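You operate a simulated robot arm through the tools that you are given. There is no shell and no other tool.

The job below is to be done with a simulated robot arm. You get a single attempt, and the scene is never put back.

TASK
Filter sample RJ-3 into the FILTERED bottle with the beige pump.
Fine: bottle under the filter cup, cup down, pour it all in, dial to PUMP; when the cup is empty switch off, dial to VENT; sample bottle back, the other untouched; spill no more than a splash. Set down upright: filtered bottle, what you pick out.

Only the result counts: the job must be done as asked and must still hold three seconds after the hand-in. Knocking over, shifting, dropping, spilling or breaking anything else fails it.

THE ROBOT
A 6-joint arm with a four-finger gripper, fixed in place. Base frame: the origin is at the foot of the arm, x ahead of it, y to its left, z up. Lengths are in m, angles in rad, forces in N, time in s.
Its first joint turns from -2.897 to 2.897 rad. Payload 3.67 kg.
Tool frame: the origin (TCP) lies between the finger pads and is the grasp point; the fingertips stand 0.028 m ahead of it; z points along the fingers, y is the line along which they close. The gripper opens to 0.112 m. The gripper's body begins 0.073 m behind the TCP.
Orientation is that of the tool frame in the base frame, as [roll, pitch, yaw] about the fixed x, y, z axes, in that order (R = Rz(yaw) Ry(pitch) Rx(roll)). With the fingers straight down and closing along the base's y, the tool's x points along the base's -x, its y along +y and its z along -z.

THE INTERFACE
- The arm moves only by the tool play_rows. Its argument "deltas" is a list of rows, each an object of numbers (a shift or turn left out is 0, a gripper value left out holds the last): "dx", "dy", "dz": the shift along the tool's x, y, z in units of 100 mm (1.0 is 100 mm); "rx", "ry", "rz": the turn, a rotation vector about the tool's x, y, z in units of 120 degrees (1.0 is 120 degrees). In form: [{"dx": .., "dy": .., "dz": .., "rx": .., "ry": .., "rz": ..}, ...]. A call has 1 to 20 rows; each row is the pose to reach, as a shift and turn from the pose commanded when the call began, along the tool's axes at that moment. "claw" is the finger opening in m, from 0 to 0.112, set as the call begins (left out, the last holds). A call with a number of a shift or a turn outside -1 to 1 is refused whole. Rows are played at 5 a second. More than 0.05 m and 0.15 rad between two rows, or a gripper value outside its range, and nothing of the call is played. Where a pose cannot be reached the arm comes as near as it can. A force on the tool above 70 N (or 10 N above the force at the start of the call, whichever is more), or a blocked arm, ends the call early, and 0.2 s more pass. The fingers move at their own pace and stop on an object; they squeeze with about 36 N. The grip force told is the motor's: it shows also when the fingers shut on nothing. Time passes only in rows, and 0.2 s behind the last, so rows that repeat a pose let the fingers close. It gives the time, the measured TCP pose, the force on the tool (base axes), the opening and the grip force at its end, in the units of the frame above (readings bear some noise), with the torque about the TCP (base axes, N m) and any sound that the robot's microphone picked up.
- Cameras (640 x 400 px; columns grow to the right, rows downward): "scene" is fixed at [0.2206, -0.4991, 1.6113]; the picture's right is [0.51, -0.86, 0.00], its down [-0.45, -0.27, -0.85] and it looks along [0.73, 0.44, -0.52] (base axes); focal length 366 px, centre (320, 200). "wrist" rides on the gripper at [0.06, -0.018, -0.104] in the tool frame; the picture's right is [0.29, 0.96, 0.00], its down [-0.80, 0.24, -0.55] and it looks along [-0.53, 0.16, 0.83] (tool axes); focal length 234 px, centre (320, 200). There is no depth. A picture from a camera that has moved, and an enlarged one, comes with that camera's place and axes in the base frame and with its lens.
- snapshot(camera): a new picture of that camera. It takes no simulated time.
- zoom(camera, box): a new picture of the part [left, top, right, bottom] of that camera's present view, enlarged. It takes no simulated time.
- sign_off(): hands the job in; it is judged then, once.

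Places have to be worked out from the pictures, the camera data and where the tool is seen. Open the gripper and draw the arm clear of the work before you hand the job in, unless the task says otherwise.

The tools are called after "Request:" as a command line: name --argument value ..., lists and objects as JSON in quotes. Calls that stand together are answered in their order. play_rows: Moves the arm, as the interface text tells. Its arguments: {"type":"object","properties":{"deltas":{"type":"array","items":{"type":"object","properties":{"dx":{"type":"number"},"dy":{"type":"number"},"dz":{"type":"number"},"rx":{"type":"number"},"ry":{"type":"number"},"rz":{"type":"number"}}}},"claw":{"type":"number"}},"required":["deltas"]} The other tools are called the same way: snapshot (camera) takes a picture; zoom (camera, box) takes an enlarged picture of a part of a camera's view; sign_off () hands the job in.

At the start:

```text
t: 0.0
tcp_pos: [0.5925, -0.0242, 1.3526]
ee_rot: [3.14, 0.001, -3.14]
contact_force: [0.0, -1.2, -0.2]
moment: [0.01, 0.0, -0.03]
width: 0.1121
grasp_force: 0.0
```

scene: 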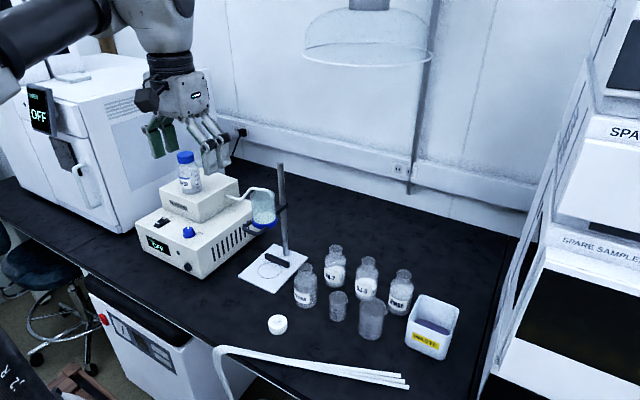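
wrist: 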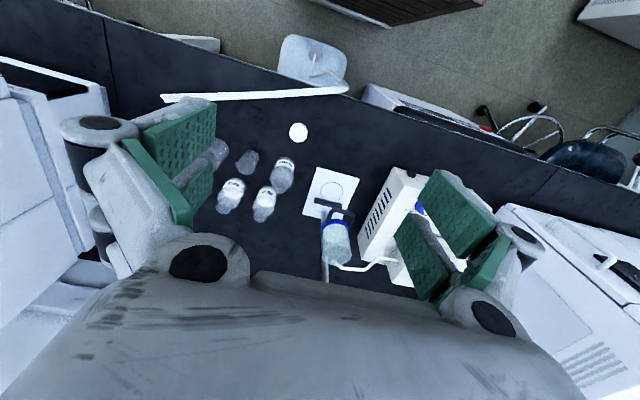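

I'll first look closely at the pump, the stand and the bottles before moving anything.

Request:
zoom --camera "scene" --box '[120, 140, 320, 300]'

Request:
zoom --camera "scene" --box '[260, 230, 470, 370]'

Request:
zoom --camera "wrist" --box '[200, 100, 460, 300]'

```text
2.50 times, centred on (220, 220) of scene
camera zoom: at [0.2206, -0.4991, 1.6113], right [0.51, -0.86, 0.0], down [-0.45, -0.27, -0.85], along [0.73, 0.44, -0.52], focal length 915 px, centre (570, 150)
```

zoom: 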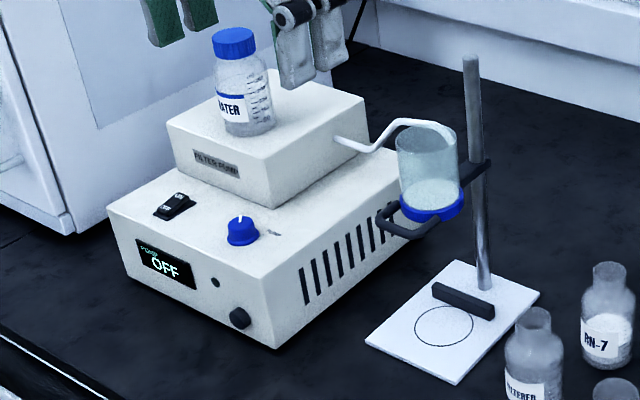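

```text
2.86 times, centred on (365, 300) of scene
camera zoom: at [0.2206, -0.4991, 1.6113], right [0.51, -0.86, 0.0], down [-0.45, -0.27, -0.85], along [0.73, 0.44, -0.52], focal length 1046 px, centre (191, -86)
```

zoom: 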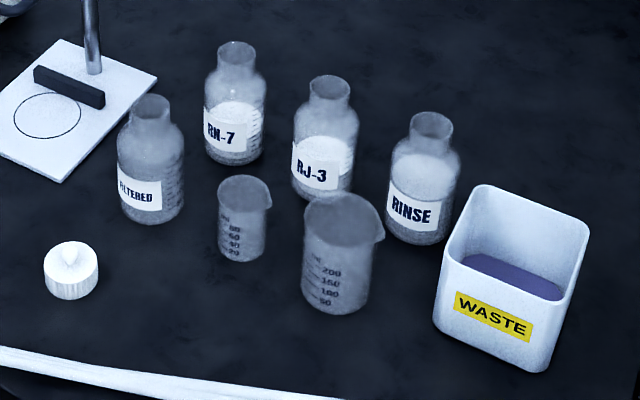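

```text
2.00 times, centred on (330, 200) of wrist
camera zoom: at [0.5315, -0.0426, 1.4557], right [-0.29, 0.96, 0.0], down [0.8, 0.24, 0.55], along [0.53, 0.16, -0.83], focal length 468 px, centre (300, 200)
```

zoom: 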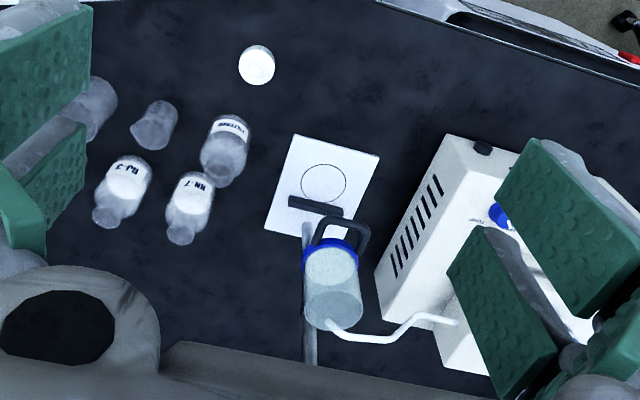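

The triangulated bench top comes out near z≈0.77, with the filter cup near (0.916, 0.112) at z≈1.0–1.07, right above the circle on the stand plate. I'll move the wrist camera nearer to inspect the stand, dial and switch.

Request:
play_rows --deltas '[{"dx": -0.1, "dy": 0.1, "dz": 0.2}, {"dx": -0.2, "dy": 0.3, "dz": 0.4}, {"dx": -0.3, "dy": 0.5, "dz": 0.6}, {"dx": -0.4, "dy": 0.7, "dz": 0.8}, {"dx": -0.5, "dy": 0.8, "dz": 1.0}, {"dx": -0.5, "dy": 0.8, "dz": 1.0}]'

Request:
snapshot --camera "wrist"

Request:
snapshot --camera "scene"

```text
t: 1.4
tcp_pos: [0.6435, 0.0555, 1.2512]
ee_rot: [3.14, -0.001, 3.141]
contact_force: [-0.3, 0.6, 0.1]
moment: [0.01, -0.01, 0.0]
width: 0.1122
grasp_force: 0.1
```

```text
taken
camera wrist: at [0.5822, 0.0374, 1.3555], right [-0.29, 0.96, 0.0], down [0.8, 0.24, 0.55], along [0.53, 0.16, -0.83], focal length 234 px, centre (320, 200)
```

wrist: 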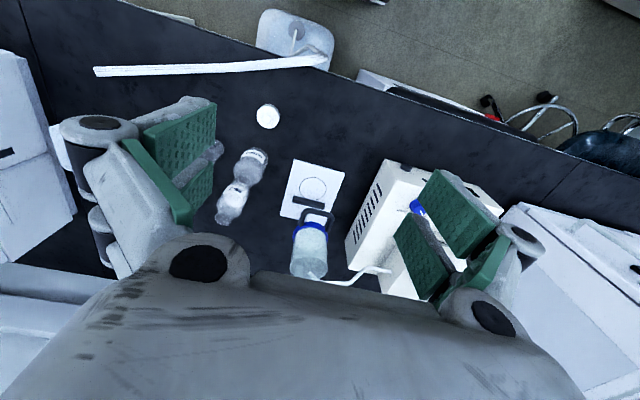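

```text
taken
```

scene: 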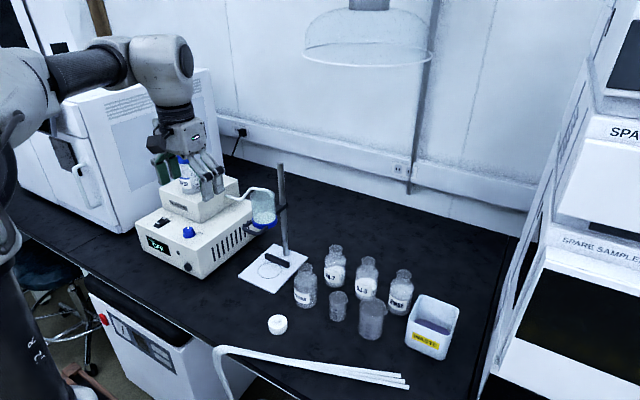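

The arm moved cleanly. I'll zoom on the stand and pump panel from the new wrist view.

Request:
zoom --camera "wrist" --box '[260, 140, 420, 300]'

Request:
zoom --camera "wrist" --box '[340, 150, 520, 310]'

Request:
zoom --camera "scene" --box '[130, 200, 230, 280]'

Request:
zoom --camera "scene" --box '[230, 160, 320, 230]'

```text
2.50 times, centred on (340, 220) of wrist
camera zoom: at [0.5822, 0.0374, 1.3555], right [-0.29, 0.96, 0.0], down [0.8, 0.24, 0.55], along [0.53, 0.16, -0.83], focal length 585 px, centre (270, 150)
```

zoom: 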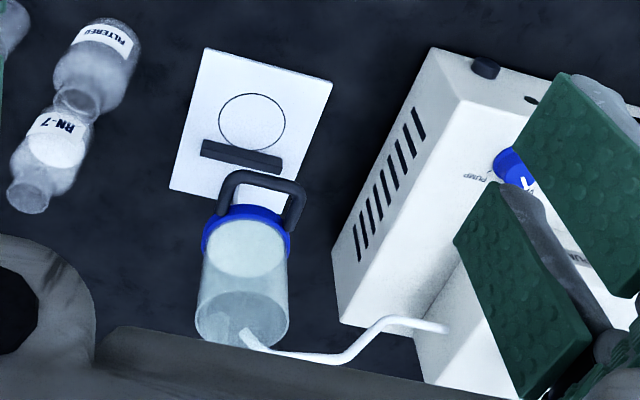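

```text
2.50 times, centred on (430, 230) of wrist
camera zoom: at [0.5822, 0.0374, 1.3555], right [-0.29, 0.96, 0.0], down [0.8, 0.24, 0.55], along [0.53, 0.16, -0.83], focal length 585 px, centre (45, 125)
```

zoom: 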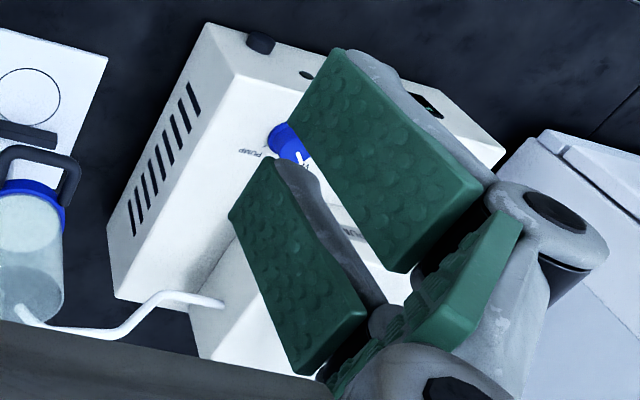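

```text
5.00 times, centred on (180, 240) of scene
camera zoom: at [0.2206, -0.4991, 1.6113], right [0.51, -0.86, 0.0], down [-0.45, -0.27, -0.85], along [0.73, 0.44, -0.52], focal length 1830 px, centre (1020, 0)
```

zoom: 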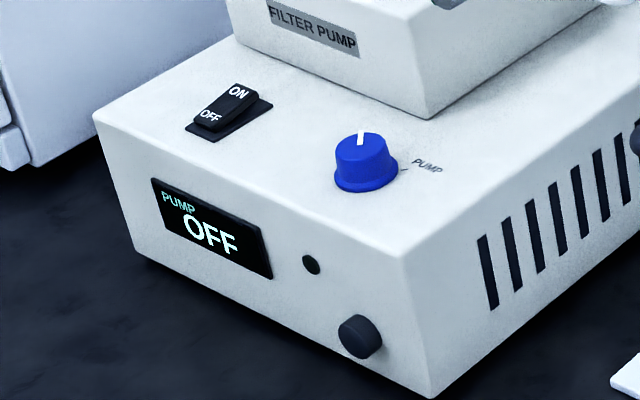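

```text
5.71 times, centred on (275, 195) of scene
camera zoom: at [0.2206, -0.4991, 1.6113], right [0.51, -0.86, 0.0], down [-0.45, -0.27, -0.85], along [0.73, 0.44, -0.52], focal length 2091 px, centre (577, 229)
```

zoom: 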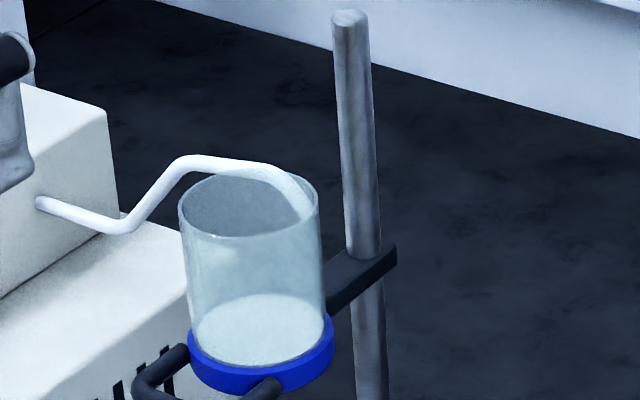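

The panel has an ON/OFF rocker and a blue dial, which I place at about (0.819, 0.349, 0.906). I'll turn and shift the wrist so the camera looks straight at the panel between the fingers.

Request:
play_rows --deltas '[{"dy": 0.2, "rz": -0.05}, {"dy": 0.4, "rz": -0.1}, {"dy": 0.6, "rz": -0.15}, {"dy": 0.8, "rz": -0.2}, {"dy": 1.0, "rz": -0.25}, {"dy": 1.0, "rz": -0.25}]'

Request:
snapshot --camera "wrist"

Request:
zoom --camera "wrist" --box '[240, 100, 400, 260]'

```text
t: 2.8
tcp_pos: [0.6446, 0.1562, 1.2501]
ee_rot: [3.14, -0.001, -2.616]
contact_force: [0.2, 0.1, -0.1]
moment: [-0.01, 0.02, 0.02]
width: 0.1119
grasp_force: 0.1
```

```text
taken
camera wrist: at [0.5993, 0.1105, 1.3549], right [-0.73, 0.68, 0.0], down [0.57, 0.61, 0.55], along [0.38, 0.4, -0.83], focal length 234 px, centre (320, 200)
```

wrist: 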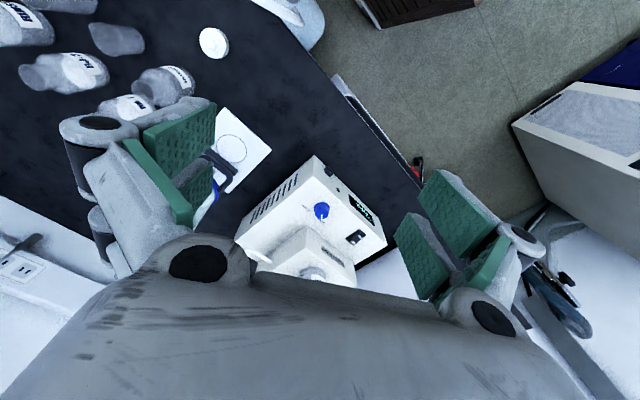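

```text
2.50 times, centred on (320, 180) of wrist
camera zoom: at [0.5993, 0.1105, 1.3549], right [-0.73, 0.68, 0.0], down [0.57, 0.61, 0.55], along [0.38, 0.4, -0.83], focal length 585 px, centre (320, 250)
```

zoom: 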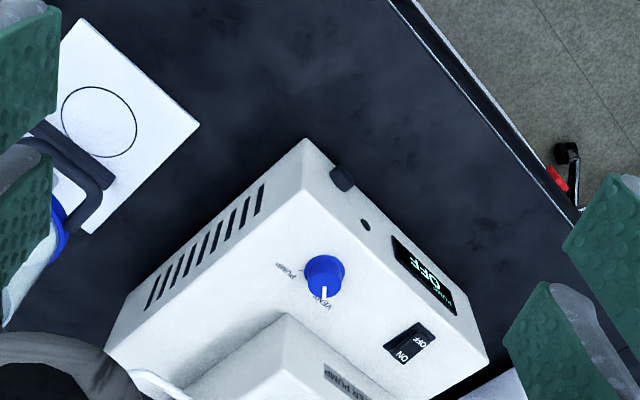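

The dial shows VENT and PUMP marks, and it seems to stand on VENT now. I'll zoom further on the dial and the switch.

Request:
zoom --camera "wrist" --box '[295, 180, 355, 240]'

Request:
zoom --camera "wrist" --box '[330, 190, 390, 250]'

Request:
zoom --camera "scene" --box '[160, 210, 210, 250]'

```text
6.67 times, centred on (325, 210) of wrist
camera zoom: at [0.5993, 0.1105, 1.3549], right [-0.73, 0.68, 0.0], down [0.57, 0.61, 0.55], along [0.38, 0.4, -0.83], focal length 1561 px, centre (287, 133)
```

zoom: 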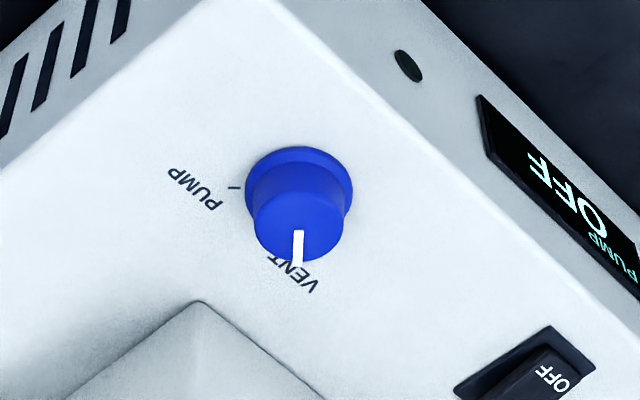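

```text
6.67 times, centred on (360, 220) of wrist
camera zoom: at [0.5993, 0.1105, 1.3549], right [-0.73, 0.68, 0.0], down [0.57, 0.61, 0.55], along [0.38, 0.4, -0.83], focal length 1561 px, centre (53, 67)
```

zoom: 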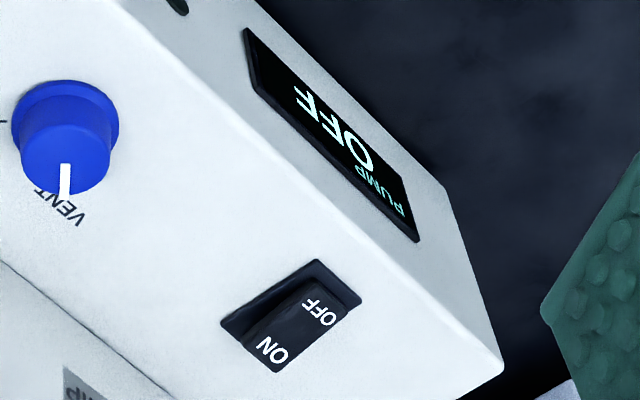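

```text
10.00 times, centred on (185, 230) of scene
camera zoom: at [0.2206, -0.4991, 1.6113], right [0.51, -0.86, 0.0], down [-0.45, -0.27, -0.85], along [0.73, 0.44, -0.52], focal length 3659 px, centre (1670, -100)
```

zoom: 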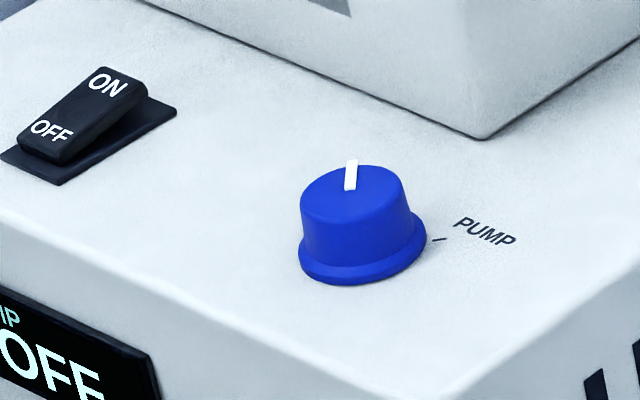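

The rocker's OFF end faces the robot and its ON end is raised, and the dial now points at VENT. PUMP is about 90° clockwise from there, seen from above. Next I swing over to the bottles for a closer look at them.

Request:
play_rows --deltas '[{"dx": 0.083, "dy": -0.183, "rz": 0.05}, {"dx": 0.166, "dy": -0.366, "rz": 0.1}, {"dx": 0.249, "dy": -0.549, "rz": 0.15}, {"dx": 0.332, "dy": -0.732, "rz": 0.2}, {"dx": 0.415, "dy": -0.915, "rz": 0.25}]'

Request:
play_rows --deltas '[{"dy": -0.25, "rz": 0.05}, {"dy": -0.5, "rz": 0.1}, {"dy": -0.75, "rz": 0.15}, {"dy": -1.0, "rz": 0.2}, {"dy": -1.0, "rz": 0.2}]'

Request:
snapshot --camera "wrist"

```text
t: 4.0
tcp_pos: [0.6534, 0.0564, 1.2517]
ee_rot: [3.141, 0.0, 3.141]
contact_force: [0.7, 0.0, 0.1]
moment: [-0.02, 0.02, 0.0]
width: 0.1118
grasp_force: 0.0
```

```text
t: 5.2
tcp_pos: [0.6518, -0.0434, 1.2521]
ee_rot: [-3.141, 0.0, 2.723]
contact_force: [0.9, 0.3, 0.0]
moment: [0.02, 0.03, 0.02]
width: 0.1119
grasp_force: 0.1
```

```text
taken
camera wrist: at [0.5885, -0.0361, 1.3557], right [0.13, 0.99, 0.0], down [0.83, -0.11, 0.55], along [0.55, -0.07, -0.83], focal length 234 px, centre (320, 200)
```

wrist: 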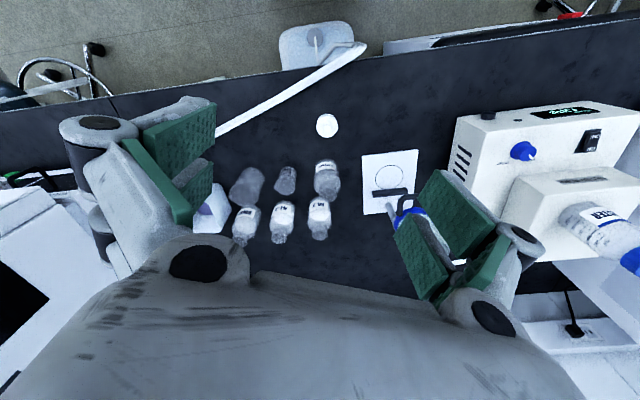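

The bottles and beakers now sit in the clear gap between the fingers. I'll zoom in to measure their places and sizes.

Request:
zoom --camera "wrist" --box '[215, 140, 345, 250]'

Request:
zoom --camera "wrist" --box '[300, 100, 440, 220]'

Request:
zoom --camera "scene" --box '[290, 235, 420, 345]'

```text
3.64 times, centred on (280, 195) of wrist
camera zoom: at [0.5885, -0.0361, 1.3557], right [0.13, 0.99, 0.0], down [0.83, -0.11, 0.55], along [0.55, -0.07, -0.83], focal length 852 px, centre (466, 218)
```

zoom: 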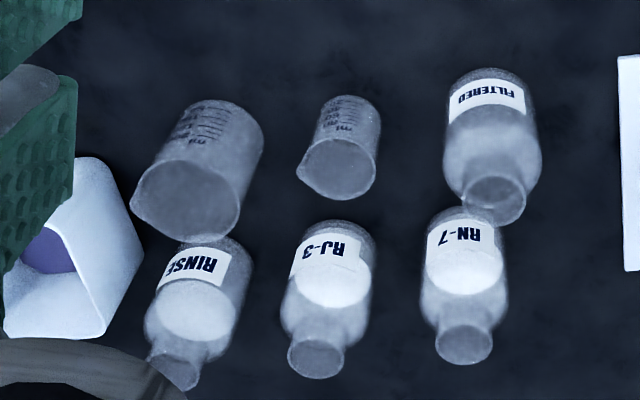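

```text
3.33 times, centred on (370, 160) of wrist
camera zoom: at [0.5885, -0.0361, 1.3557], right [0.13, 0.99, 0.0], down [0.83, -0.11, 0.55], along [0.55, -0.07, -0.83], focal length 781 px, centre (153, 333)
```

zoom: 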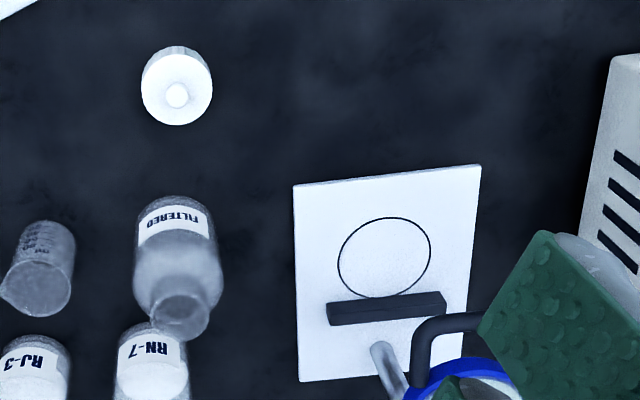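

```text
3.64 times, centred on (355, 290) of scene
camera zoom: at [0.2206, -0.4991, 1.6113], right [0.51, -0.86, 0.0], down [-0.45, -0.27, -0.85], along [0.73, 0.44, -0.52], focal length 1331 px, centre (193, -127)
```

zoom: 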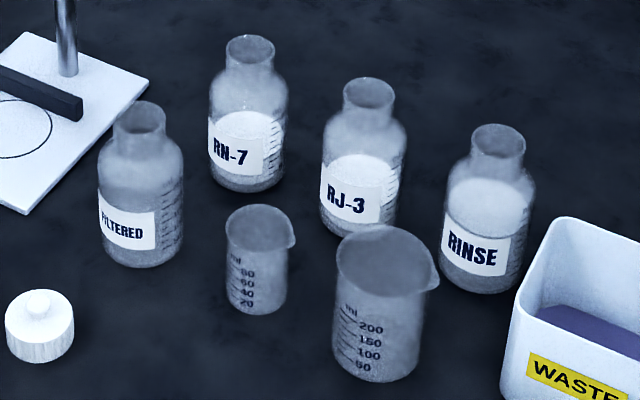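

Measured so far: FILTERED at (0.879, −0.054), RJ‑3 at (0.998, −0.199), RN‑7 at (0.999, −0.088), and the plate circle at (0.921, 0.1155, 0.777). Now a closer look at the pump panel and the capped bottle from this view.

Request:
zoom --camera "wrist" --box '[440, 90, 640, 270]'

Request:
zoom --camera "wrist" --box '[490, 110, 620, 190]'

Request:
zoom --camera "scene" --box '[225, 170, 305, 300]'

```text
2.22 times, centred on (540, 180) of wrist
camera zoom: at [0.5885, -0.0361, 1.3557], right [0.13, 0.99, 0.0], down [0.83, -0.11, 0.55], along [0.55, -0.07, -0.83], focal length 520 px, centre (-169, 244)
```

zoom: 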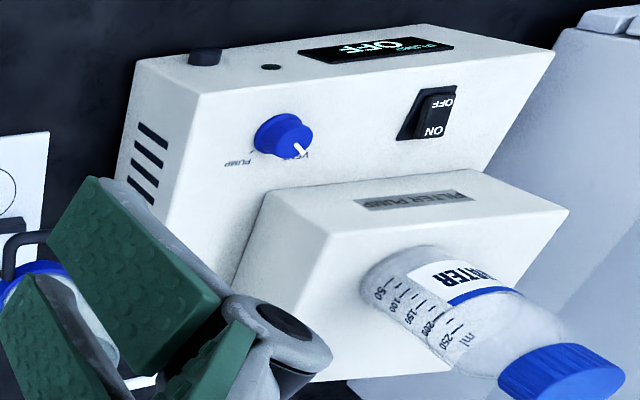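

```text
4.92 times, centred on (555, 150) of wrist
camera zoom: at [0.5885, -0.0361, 1.3557], right [0.13, 0.99, 0.0], down [0.83, -0.11, 0.55], along [0.55, -0.07, -0.83], focal length 1153 px, centre (-837, 446)
```

zoom: 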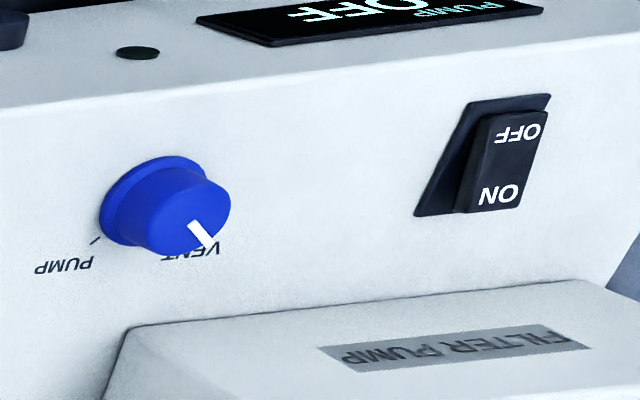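

```text
3.08 times, centred on (265, 235) of scene
camera zoom: at [0.2206, -0.4991, 1.6113], right [0.51, -0.86, 0.0], down [-0.45, -0.27, -0.85], along [0.73, 0.44, -0.52], focal length 1126 px, centre (489, 92)
```

zoom: 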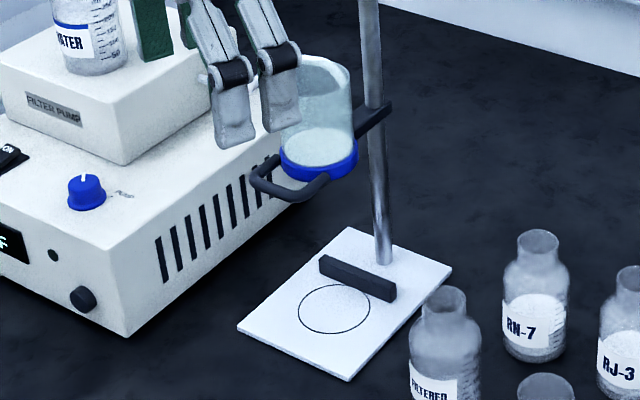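

The panel is clear: VENT now, with PUMP one quarter turn clockwise from it. For low side grasps I want the wrist camera on top of the gripper, so I'll flip the tool about its own axis here in free space and see if the arm follows.

Request:
play_rows --deltas '[{"rz": 0.065}, {"rz": 0.13}, {"rz": 0.195}, {"rz": 0.26}, {"rz": 0.325}, {"rz": 0.39}, {"rz": 0.455}, {"rz": 0.52}, {"rz": 0.585}, {"rz": 0.65}, {"rz": 0.65}]'

Request:
play_rows --deltas '[{"rz": 0.065}, {"rz": 0.13}, {"rz": 0.195}, {"rz": 0.26}, {"rz": 0.325}, {"rz": 0.39}, {"rz": 0.455}, {"rz": 0.52}, {"rz": 0.585}, {"rz": 0.65}, {"rz": 0.65}]'

Request:
snapshot --camera "scene"

Request:
snapshot --camera "wrist"

```text
t: 7.6
tcp_pos: [0.6523, -0.0436, 1.2502]
ee_rot: [3.141, 0.0, 1.361]
contact_force: [0.2, 0.8, 0.2]
moment: [0.02, -0.01, 0.03]
width: 0.1118
grasp_force: 0.1
```

```text
t: 10.0
tcp_pos: [0.6511, -0.1704, 1.2408]
ee_rot: [-3.107, -0.005, 0.05]
contact_force: [-0.1, 0.0, -0.4]
moment: [0.02, -0.01, 0.02]
width: 0.1119
grasp_force: 0.0
out of reach, approached as far as the arm can: row 8, 9, 10, 11
```

```text
taken
```

scene: 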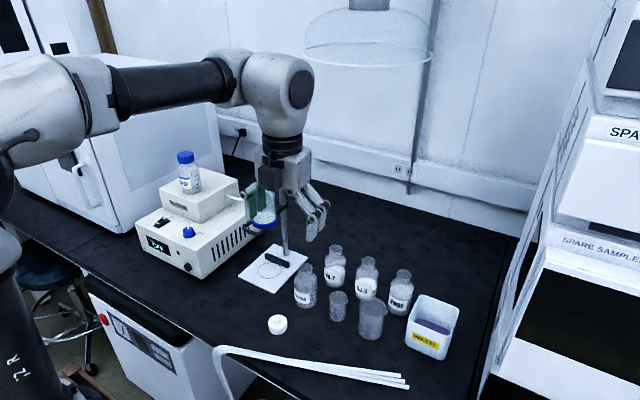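

```text
taken
camera wrist: at [0.708, -0.1538, 1.3463], right [0.34, -0.94, -0.03], down [-0.79, -0.3, 0.54], along [-0.52, -0.16, -0.84], focal length 234 px, centre (320, 200)
```

wrist: 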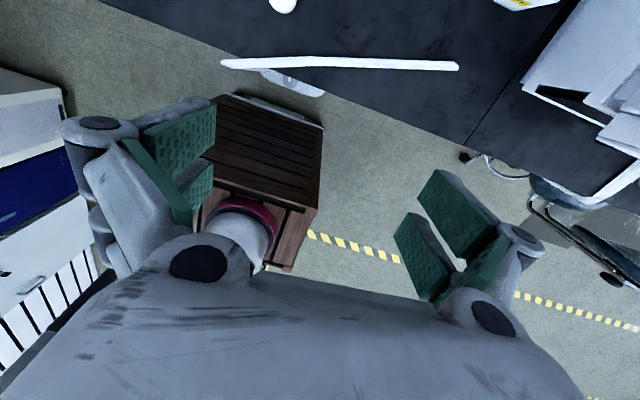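

The flip stops about 14–18° short of a full half turn, a joint limit, and drags the TCP along with it. I'll look at the gripper closely to see whether the camera housing is bulky before choosing the grasp side.

Request:
zoom --camera "scene" --box '[220, 40, 350, 250]'

Request:
play_rows --deltas '[{"rz": -0.065}, {"rz": -0.13}, {"rz": -0.195}, {"rz": -0.26}, {"rz": -0.325}, {"rz": -0.39}, {"rz": -0.455}, {"rz": -0.52}, {"rz": -0.585}, {"rz": -0.65}, {"rz": -0.65}]'

Request:
zoom --camera "scene" --box '[200, 40, 350, 250]'

```text
1.90 times, centred on (285, 145) of scene
camera zoom: at [0.2206, -0.4991, 1.6113], right [0.51, -0.86, 0.0], down [-0.45, -0.27, -0.85], along [0.73, 0.44, -0.52], focal length 697 px, centre (387, 305)
```

zoom: 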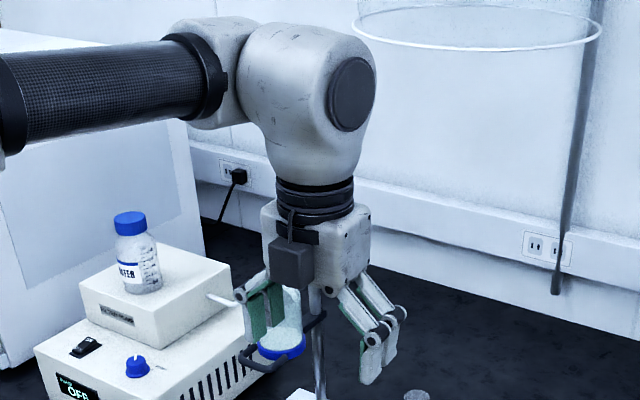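

```text
t: 12.4
tcp_pos: [0.6508, -0.1717, 1.2398]
ee_rot: [-3.138, -0.036, 1.414]
contact_force: [0.2, 0.3, 0.5]
moment: [0.02, -0.02, -0.01]
width: 0.112
grasp_force: 0.0
```

```text
1.90 times, centred on (275, 145) of scene
camera zoom: at [0.2206, -0.4991, 1.6113], right [0.51, -0.86, 0.0], down [-0.45, -0.27, -0.85], along [0.73, 0.44, -0.52], focal length 697 px, centre (406, 305)
```

zoom: 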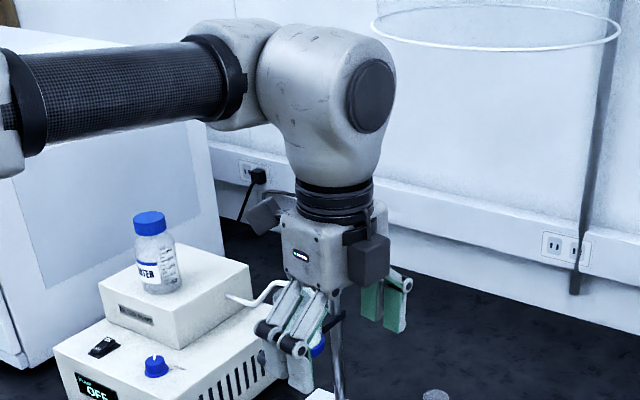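

The readings show the gripper carries a box opposite the camera as well, so flipping gains nothing and I'll keep the camera underneath. I'll level the tool, then turn it to a heading of about 20° for the FILTERED bottle.

Request:
play_rows --deltas '[{"rx": -0.0017, "ry": -0.0172}, {"rx": -0.0017, "ry": -0.0172}]'

Request:
play_rows --deltas '[{"dx": 0.049, "dy": 0.023, "dz": 0.056, "rz": -0.062}, {"dx": 0.0985, "dy": 0.0465, "dz": 0.1125, "rz": -0.124}, {"dx": 0.148, "dy": 0.07, "dz": 0.169, "rz": -0.186}, {"dx": 0.197, "dy": 0.093, "dz": 0.225, "rz": -0.248}, {"dx": 0.246, "dy": 0.116, "dz": 0.281, "rz": -0.31}, {"dx": 0.2955, "dy": 0.1395, "dz": 0.3375, "rz": -0.372}, {"dx": 0.345, "dy": 0.163, "dz": 0.394, "rz": -0.434}, {"dx": 0.394, "dy": 0.186, "dz": 0.45, "rz": -0.496}, {"dx": 0.443, "dy": 0.209, "dz": 0.506, "rz": -0.558}, {"dx": 0.4925, "dy": 0.2325, "dz": 0.5625, "rz": -0.62}, {"dx": 0.542, "dy": 0.256, "dz": 0.619, "rz": -0.682}, {"dx": 0.591, "dy": 0.279, "dz": 0.675, "rz": -0.744}, {"dx": 0.64, "dy": 0.302, "dz": 0.731, "rz": -0.806}, {"dx": 0.6895, "dy": 0.3255, "dz": 0.7875, "rz": -0.868}, {"dx": 0.739, "dy": 0.349, "dz": 0.844, "rz": -0.93}, {"dx": 0.788, "dy": 0.372, "dz": 0.9, "rz": -0.9915}, {"dx": 0.788, "dy": 0.372, "dz": 0.9, "rz": -0.9915}]'

```text
t: 13.0
tcp_pos: [0.6508, -0.1712, 1.2391]
ee_rot: [3.14, 0.002, 1.412]
contact_force: [-0.5, -0.5, 0.5]
moment: [-0.01, 0.0, 0.0]
width: 0.112
grasp_force: 0.2
```

```text
t: 16.6
tcp_pos: [0.6997, -0.0989, 1.1494]
ee_rot: [3.141, 0.002, -2.791]
contact_force: [-0.1, 0.3, -0.2]
moment: [-0.01, -0.01, 0.02]
width: 0.1121
grasp_force: 0.0
```

The tool now points down at a heading of 20°. I'll pitch it up to 25° below horizontal while moving toward a point above the FILTERED bottle.

Request:
play_rows --deltas '[{"dx": -0.093, "dy": -0.008, "dz": 0.07, "ry": -0.054}, {"dx": -0.185, "dy": -0.017, "dz": 0.14, "ry": -0.108}, {"dx": -0.278, "dy": -0.025, "dz": 0.21, "ry": -0.1625}, {"dx": -0.371, "dy": -0.034, "dz": 0.28, "ry": -0.2167}, {"dx": -0.464, "dy": -0.042, "dz": 0.35, "ry": -0.271}, {"dx": -0.556, "dy": -0.05, "dz": 0.42, "ry": -0.325}, {"dx": -0.649, "dy": -0.059, "dz": 0.49, "ry": -0.379}, {"dx": -0.742, "dy": -0.067, "dz": 0.56, "ry": -0.433}, {"dx": -0.834, "dy": -0.076, "dz": 0.63, "ry": -0.4875}, {"dx": -0.927, "dy": -0.084, "dz": 0.7, "ry": -0.5417}, {"dx": -0.927, "dy": -0.084, "dz": 0.7, "ry": -0.5417}]'

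Request:
snapshot --camera "scene"

Request:
snapshot --camera "wrist"

```text
t: 19.0
tcp_pos: [0.7897, -0.0764, 1.079]
ee_rot: [-3.14, 1.138, -2.791]
contact_force: [-0.9, 0.3, -0.7]
moment: [0.03, -0.02, -0.01]
width: 0.112
grasp_force: 0.0
```

```text
taken
```

scene: 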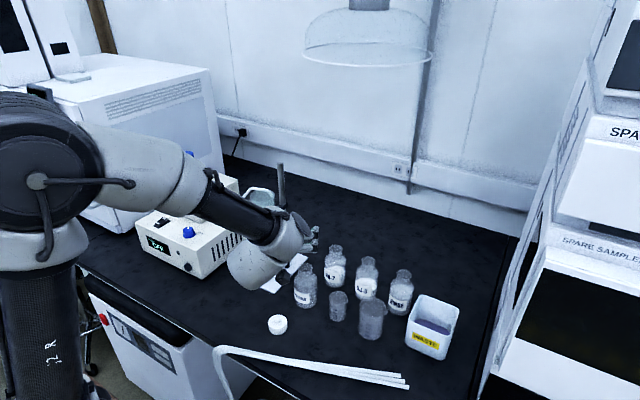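

```text
taken
camera wrist: at [0.6827, -0.1339, 1.0697], right [-0.44, 0.86, -0.26], down [-0.24, 0.17, 0.96], along [0.87, 0.48, 0.13], focal length 234 px, centre (320, 200)
```

wrist: 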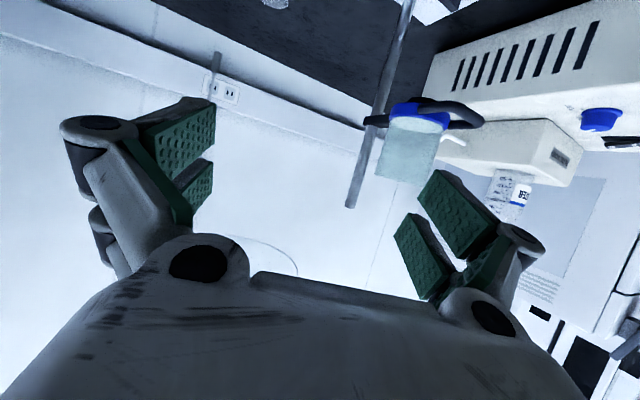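

The pitched pose is reached with no trouble, and this view looks at the cup from its own height. I'll zoom on the cup's underside and the clamp.

Request:
zoom --camera "wrist" --box '[340, 60, 500, 210]'

Request:
zoom --camera "scene" --box '[200, 170, 340, 310]'

```text
2.67 times, centred on (420, 135) of wrist
camera zoom: at [0.6827, -0.1339, 1.0697], right [-0.44, 0.86, -0.26], down [-0.24, 0.17, 0.96], along [0.87, 0.48, 0.13], focal length 624 px, centre (53, 373)
```

zoom: 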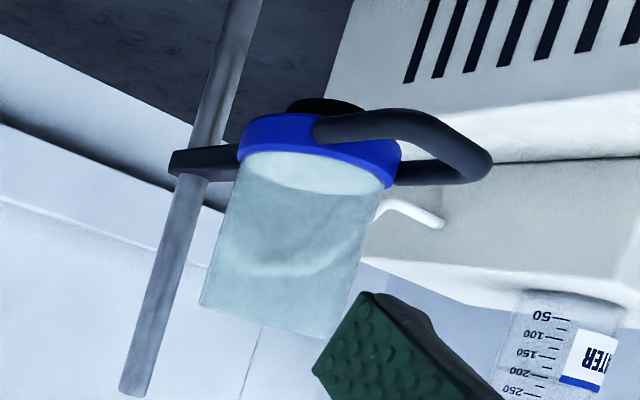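

```text
2.86 times, centred on (270, 240) of scene
camera zoom: at [0.2206, -0.4991, 1.6113], right [0.51, -0.86, 0.0], down [-0.45, -0.27, -0.85], along [0.73, 0.44, -0.52], focal length 1046 px, centre (463, 86)
```

zoom: 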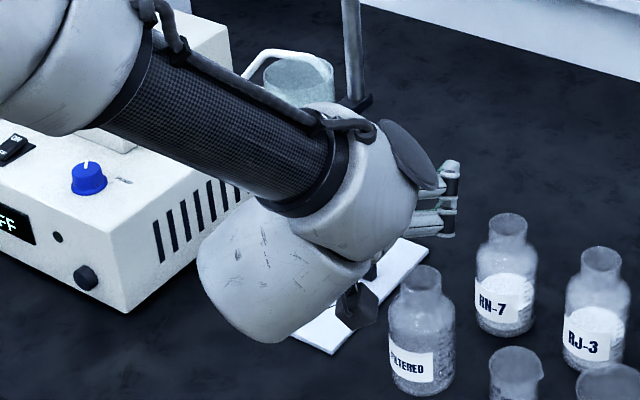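

The cup's rim is at z≈1.05, its stopper bottom at z≈0.948, and the handle bar near x≈0.858, z≈0.972, so a bottle fits under it with about 4 cm to spare. I'll move on toward a point above the FILTERED bottle.

Request:
play_rows --claw 0.1 --deltas '[{"dx": 0.105, "dy": -0.019, "dz": 0.237}, {"dx": 0.21, "dy": -0.038, "dz": 0.474}, {"dx": 0.315, "dy": -0.057, "dz": 0.712}, {"dx": 0.42, "dy": -0.076, "dz": 0.949}, {"dx": 0.42, "dy": -0.076, "dz": 0.949}]'

Request:
snapshot --camera "wrist"

Request:
zoom --camera "scene" --box '[240, 200, 400, 340]'

```text
t: 20.2
tcp_pos: [0.8574, -0.058, 1.0023]
ee_rot: [-3.141, 1.134, -2.793]
contact_force: [0.6, 0.0, 0.7]
moment: [-0.01, 0.0, 0.0]
width: 0.1001
grasp_force: 0.1
```

```text
taken
camera wrist: at [0.7497, -0.1167, 0.9916], right [-0.44, 0.86, -0.26], down [-0.24, 0.17, 0.96], along [0.87, 0.48, 0.13], focal length 234 px, centre (320, 200)
```

wrist: 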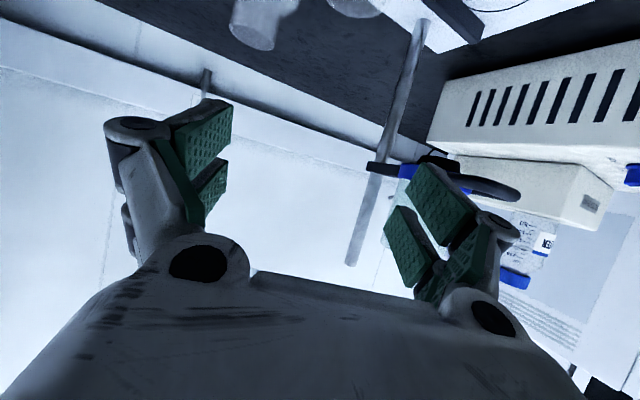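

```text
2.86 times, centred on (320, 270) of scene
camera zoom: at [0.2206, -0.4991, 1.6113], right [0.51, -0.86, 0.0], down [-0.45, -0.27, -0.85], along [0.73, 0.44, -0.52], focal length 1046 px, centre (320, 0)
```

zoom: 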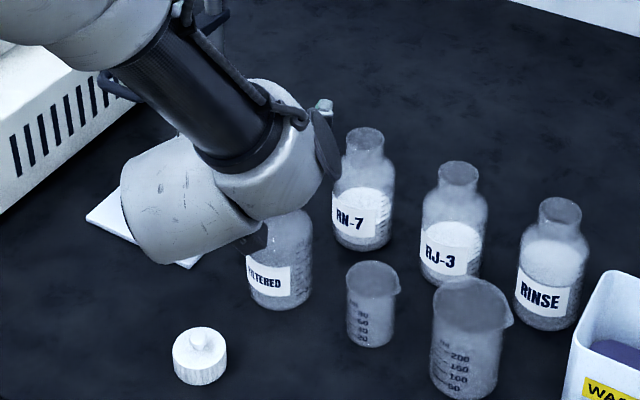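

The wrist has ample clearance above the bench. I'll line up over FILTERED at (0.878, −0.0545) and come down until the open fingers straddle the neck, then check.

Request:
play_rows --deltas '[{"dx": 0.125, "dy": -0.018, "dz": 0.172}, {"dx": 0.251, "dy": -0.037, "dz": 0.344}, {"dx": 0.41, "dy": -0.037, "dz": 0.418}, {"dx": 0.567, "dy": -0.037, "dz": 0.49}, {"dx": 0.725, "dy": -0.037, "dz": 0.564}, {"dx": 0.883, "dy": -0.037, "dz": 0.638}, {"dx": 0.883, "dy": -0.037, "dz": 0.638}]'

Request:
snapshot --camera "wrist"

Request:
zoom --camera "scene" --box '[240, 220, 400, 340]'

```text
t: 21.8
tcp_pos: [0.8773, -0.0559, 0.8952]
ee_rot: [-3.14, 1.136, -2.791]
contact_force: [-0.4, 0.1, -1.1]
moment: [0.01, 0.03, -0.02]
width: 0.1
grasp_force: 0.0
```

```text
taken
camera wrist: at [0.7704, -0.1138, 0.8846], right [-0.44, 0.86, -0.26], down [-0.24, 0.17, 0.96], along [0.87, 0.48, 0.13], focal length 234 px, centre (320, 200)
```

wrist: 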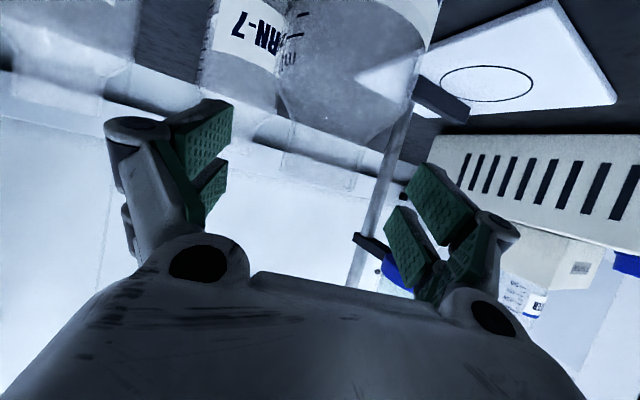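

```text
3.33 times, centred on (320, 280) of scene
camera zoom: at [0.2206, -0.4991, 1.6113], right [0.51, -0.86, 0.0], down [-0.45, -0.27, -0.85], along [0.73, 0.44, -0.52], focal length 1220 px, centre (320, -67)
```

zoom: 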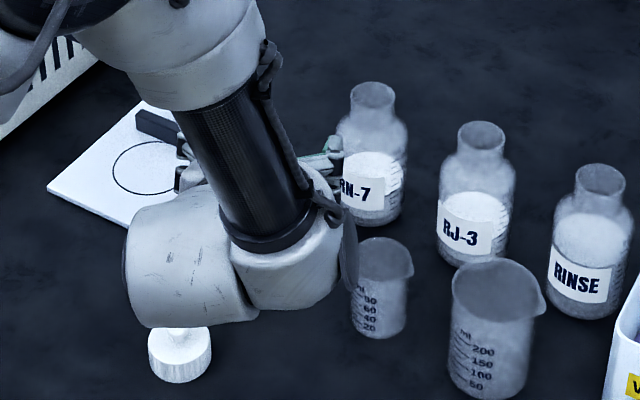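

The FILTERED bottle is centred between the fingers to within about 2 mm. I'll descend the last 7 cm to mid-body height.

Request:
play_rows --deltas '[{"dx": 0.127, "dy": 0.015, "dz": 0.059}, {"dx": 0.254, "dy": 0.015, "dz": 0.118}, {"dx": 0.38, "dy": 0.015, "dz": 0.178}, {"dx": 0.507, "dy": 0.015, "dz": 0.237}, {"dx": 0.634, "dy": 0.015, "dz": 0.296}, {"dx": 0.634, "dy": 0.015, "dz": 0.296}]'

Request:
snapshot --camera "wrist"

Request:
zoom --camera "scene" --box '[240, 220, 400, 340]'

```text
t: 23.2
tcp_pos: [0.8772, -0.0544, 0.8247]
ee_rot: [3.13, 1.136, -2.801]
contact_force: [0.2, 0.3, 0.6]
moment: [0.01, 0.03, -0.01]
width: 0.0999
grasp_force: 0.0
```

```text
taken
camera wrist: at [0.7706, -0.1132, 0.8151], right [-0.44, 0.86, -0.26], down [-0.24, 0.16, 0.96], along [0.86, 0.49, 0.13], focal length 234 px, centre (320, 200)
```

wrist: 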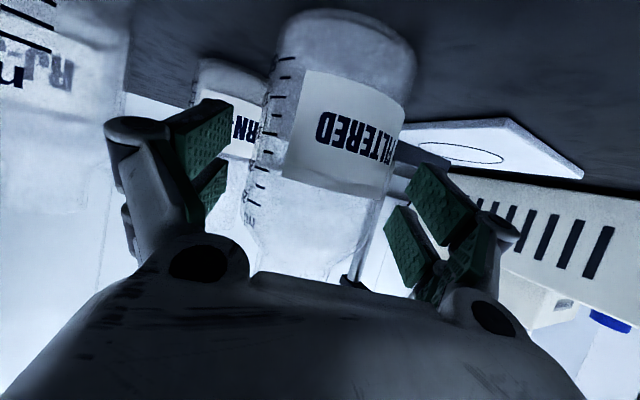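

```text
3.33 times, centred on (320, 280) of scene
camera zoom: at [0.2206, -0.4991, 1.6113], right [0.51, -0.86, 0.0], down [-0.45, -0.27, -0.85], along [0.73, 0.44, -0.52], focal length 1220 px, centre (320, -67)
```

zoom: 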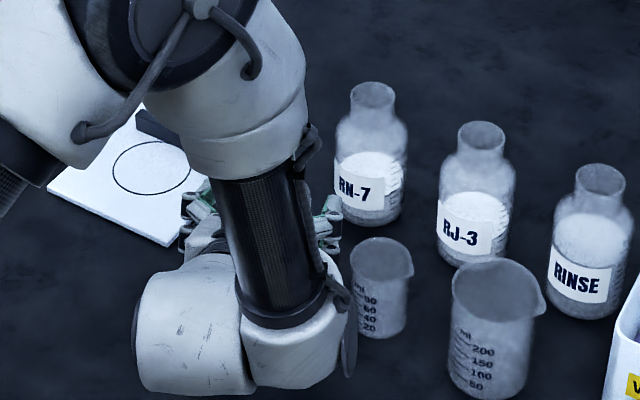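

The bottle sits centred between the pads at body height. Closing the gripper on it now.

Request:
play_rows --claw 0.05 --deltas '[{"dx": 0}, {"dx": 0}, {"dx": 0}, {"dx": 0}, {"dx": 0}]'

Request:
snapshot --camera "wrist"

```text
t: 24.4
tcp_pos: [0.878, -0.0549, 0.8249]
ee_rot: [3.13, 1.133, -2.799]
contact_force: [-0.1, -1.1, 3.0]
moment: [-0.21, -0.08, -0.03]
width: 0.0691
grasp_force: 35.7
```

```text
taken
camera wrist: at [0.7706, -0.1132, 0.8153], right [-0.44, 0.86, -0.26], down [-0.24, 0.16, 0.96], along [0.86, 0.49, 0.13], focal length 234 px, centre (320, 200)
```

wrist: 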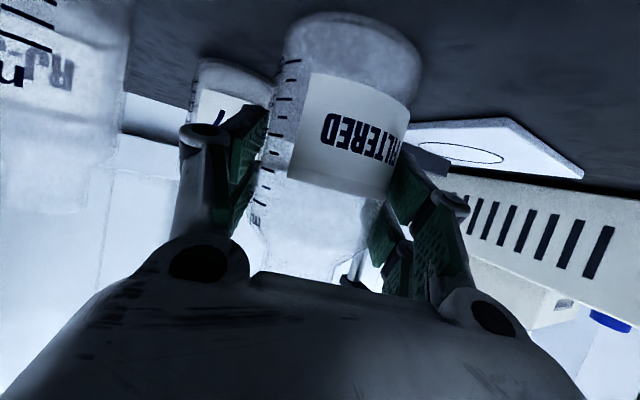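

Grip is firm (width 0.069, 35.7 N). I'll lift 2 cm and carry the bottle left, turning the tool to a heading of 45° so the gripper stays out from under the cup handle.

Request:
play_rows --deltas '[{"dx": -0.09, "dz": -0.042}, {"dx": -0.181, "dz": -0.0845}, {"dx": -0.192, "dy": 0.159, "dz": -0.061, "rx": -0.0315, "rz": -0.0147}, {"dx": -0.203, "dy": 0.318, "dz": -0.038, "rx": -0.0629, "rz": -0.0293}, {"dx": -0.214, "dy": 0.477, "dz": -0.014, "rx": -0.0944, "rz": -0.044}, {"dx": -0.225, "dy": 0.636, "dz": 0.009, "rx": -0.1259, "rz": -0.0587}, {"dx": -0.236, "dy": 0.795, "dz": 0.033, "rx": -0.1573, "rz": -0.0733}, {"dx": -0.247, "dy": 0.954, "dz": 0.056, "rx": -0.1888, "rz": -0.088}, {"dx": -0.247, "dy": 0.954, "dz": 0.056, "rx": -0.1888, "rz": -0.088}]'

Request:
snapshot --camera "wrist"

Request:
snapshot --camera "scene"

```text
t: 26.4
tcp_pos: [0.8604, 0.039, 0.846]
ee_rot: [-3.134, 1.138, -2.35]
contact_force: [11.3, -28.9, 14.2]
moment: [-2.3, -1.08, 0.0]
width: 0.0738
grasp_force: 35.9
```

```text
taken
camera wrist: at [0.787, -0.0582, 0.8359], right [-0.76, 0.59, -0.26], down [-0.29, 0.05, 0.96], along [0.58, 0.8, 0.13], focal length 234 px, centre (320, 200)
```

wrist: 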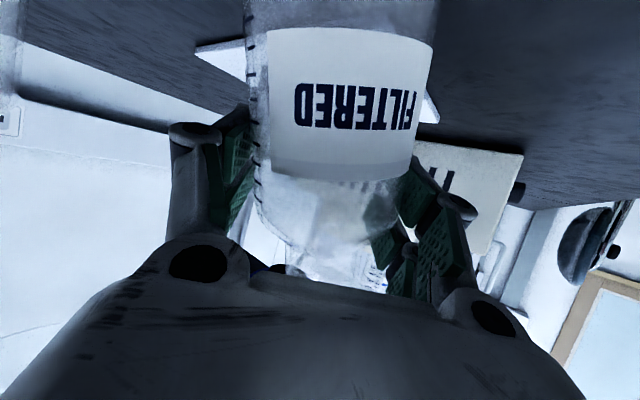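

```text
taken
```

scene: 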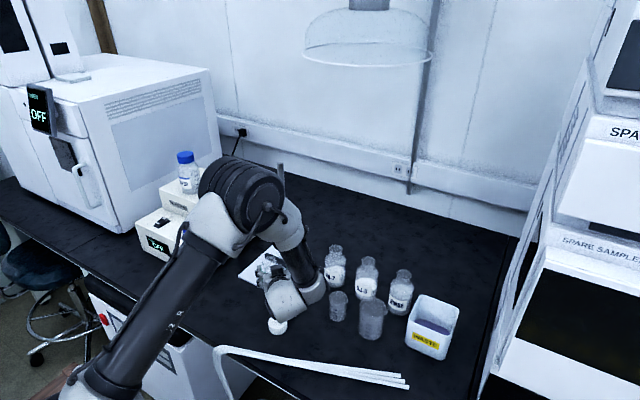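

The force reading jumped to about 33 N and the width changed, so the bottle is pressing against something, probably the plate edge. I'll look closely before moving.

Request:
zoom --camera "wrist" --box '[160, 0, 540, 240]'

Request:
zoom --camera "scene" --box '[220, 220, 330, 340]'

```text
1.67 times, centred on (350, 120) of wrist
camera zoom: at [0.787, -0.0582, 0.8359], right [-0.76, 0.59, -0.26], down [-0.29, 0.05, 0.96], along [0.58, 0.8, 0.13], focal length 390 px, centre (270, 333)
```

zoom: 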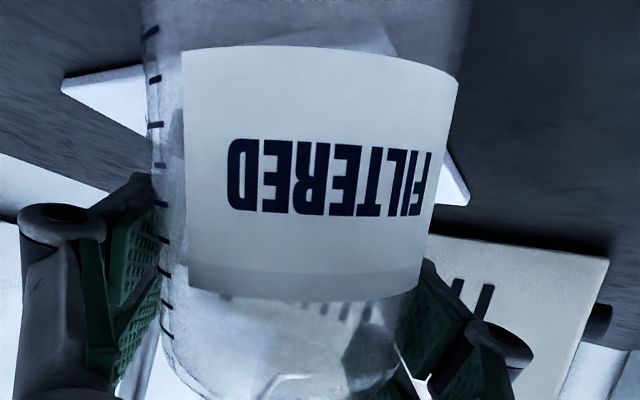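

```text
3.33 times, centred on (275, 280) of scene
camera zoom: at [0.2206, -0.4991, 1.6113], right [0.51, -0.86, 0.0], down [-0.45, -0.27, -0.85], along [0.73, 0.44, -0.52], focal length 1220 px, centre (470, -67)
```

zoom: 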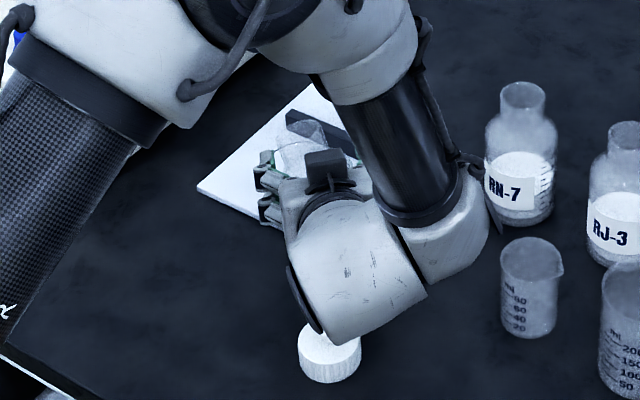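

The force line passes about 7 cm under the TCP, so the bottle's foot has caught the stand plate's edge and the bottle has leaned a little in the grip. I'll back straight off toward −y first, then raise.

Request:
play_rows --deltas '[{"dx": 0.025, "dy": -0.059, "dz": -0.054}, {"dx": 0.05, "dy": -0.117, "dz": -0.107}, {"dx": 0.075, "dy": -0.176, "dz": -0.161}, {"dx": 0.075, "dy": -0.176, "dz": -0.161}]'

Request:
snapshot --camera "wrist"

Request:
zoom --camera "scene" --box '[220, 220, 330, 340]'

```text
t: 27.4
tcp_pos: [0.8591, 0.015, 0.8456]
ee_rot: [-3.14, 1.135, -2.354]
contact_force: [-1.3, 3.2, 6.4]
moment: [0.31, -0.02, -0.01]
width: 0.0691
grasp_force: 35.5
```

```text
taken
camera wrist: at [0.7854, -0.0818, 0.8352], right [-0.76, 0.59, -0.26], down [-0.29, 0.05, 0.96], along [0.58, 0.8, 0.13], focal length 234 px, centre (320, 200)
```

wrist: 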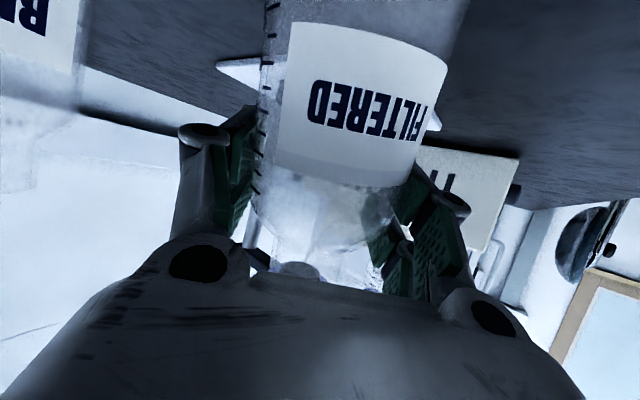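

```text
3.33 times, centred on (275, 280) of scene
camera zoom: at [0.2206, -0.4991, 1.6113], right [0.51, -0.86, 0.0], down [-0.45, -0.27, -0.85], along [0.73, 0.44, -0.52], focal length 1220 px, centre (470, -67)
```

zoom: 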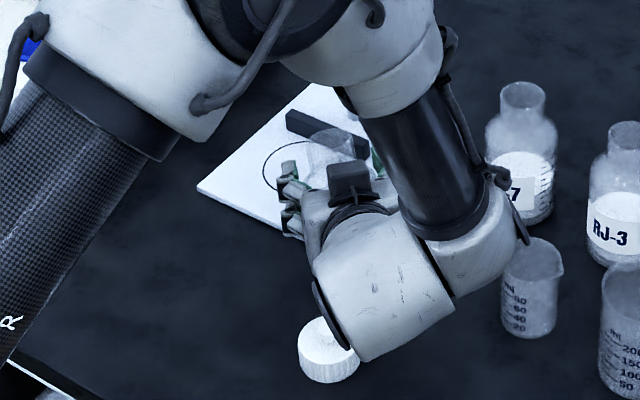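

The side load is gone, the width is back to 0.069, and the bottle now sits closer to the palm. I'll raise it 3 cm and read the force again to see how it hangs.

Request:
play_rows --deltas '[{"dx": -0.091, "dz": -0.042}, {"dx": -0.182, "dz": -0.084}, {"dx": -0.273, "dz": -0.126}, {"dx": -0.273, "dz": -0.126}, {"dx": -0.273, "dz": -0.126}]'

Request:
snapshot --camera "wrist"

Request:
zoom --camera "scene" --box '[240, 230, 310, 300]'

```text
t: 28.6
tcp_pos: [0.8587, 0.0168, 0.8761]
ee_rot: [-3.141, 1.135, -2.355]
contact_force: [-0.4, -0.8, -2.7]
moment: [0.03, -0.01, -0.02]
width: 0.0675
grasp_force: 35.6
```

```text
taken
camera wrist: at [0.786, -0.0819, 0.8653], right [-0.76, 0.59, -0.26], down [-0.29, 0.05, 0.96], along [0.58, 0.8, 0.13], focal length 234 px, centre (320, 200)
```

wrist: 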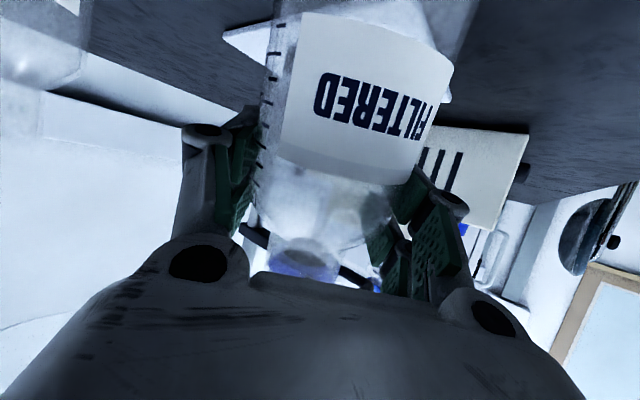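

```text
5.71 times, centred on (275, 265) of scene
camera zoom: at [0.2206, -0.4991, 1.6113], right [0.51, -0.86, 0.0], down [-0.45, -0.27, -0.85], along [0.73, 0.44, -0.52], focal length 2091 px, centre (577, -171)
```

zoom: 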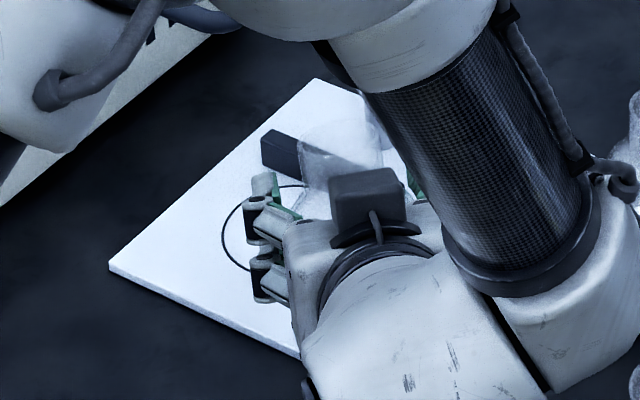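

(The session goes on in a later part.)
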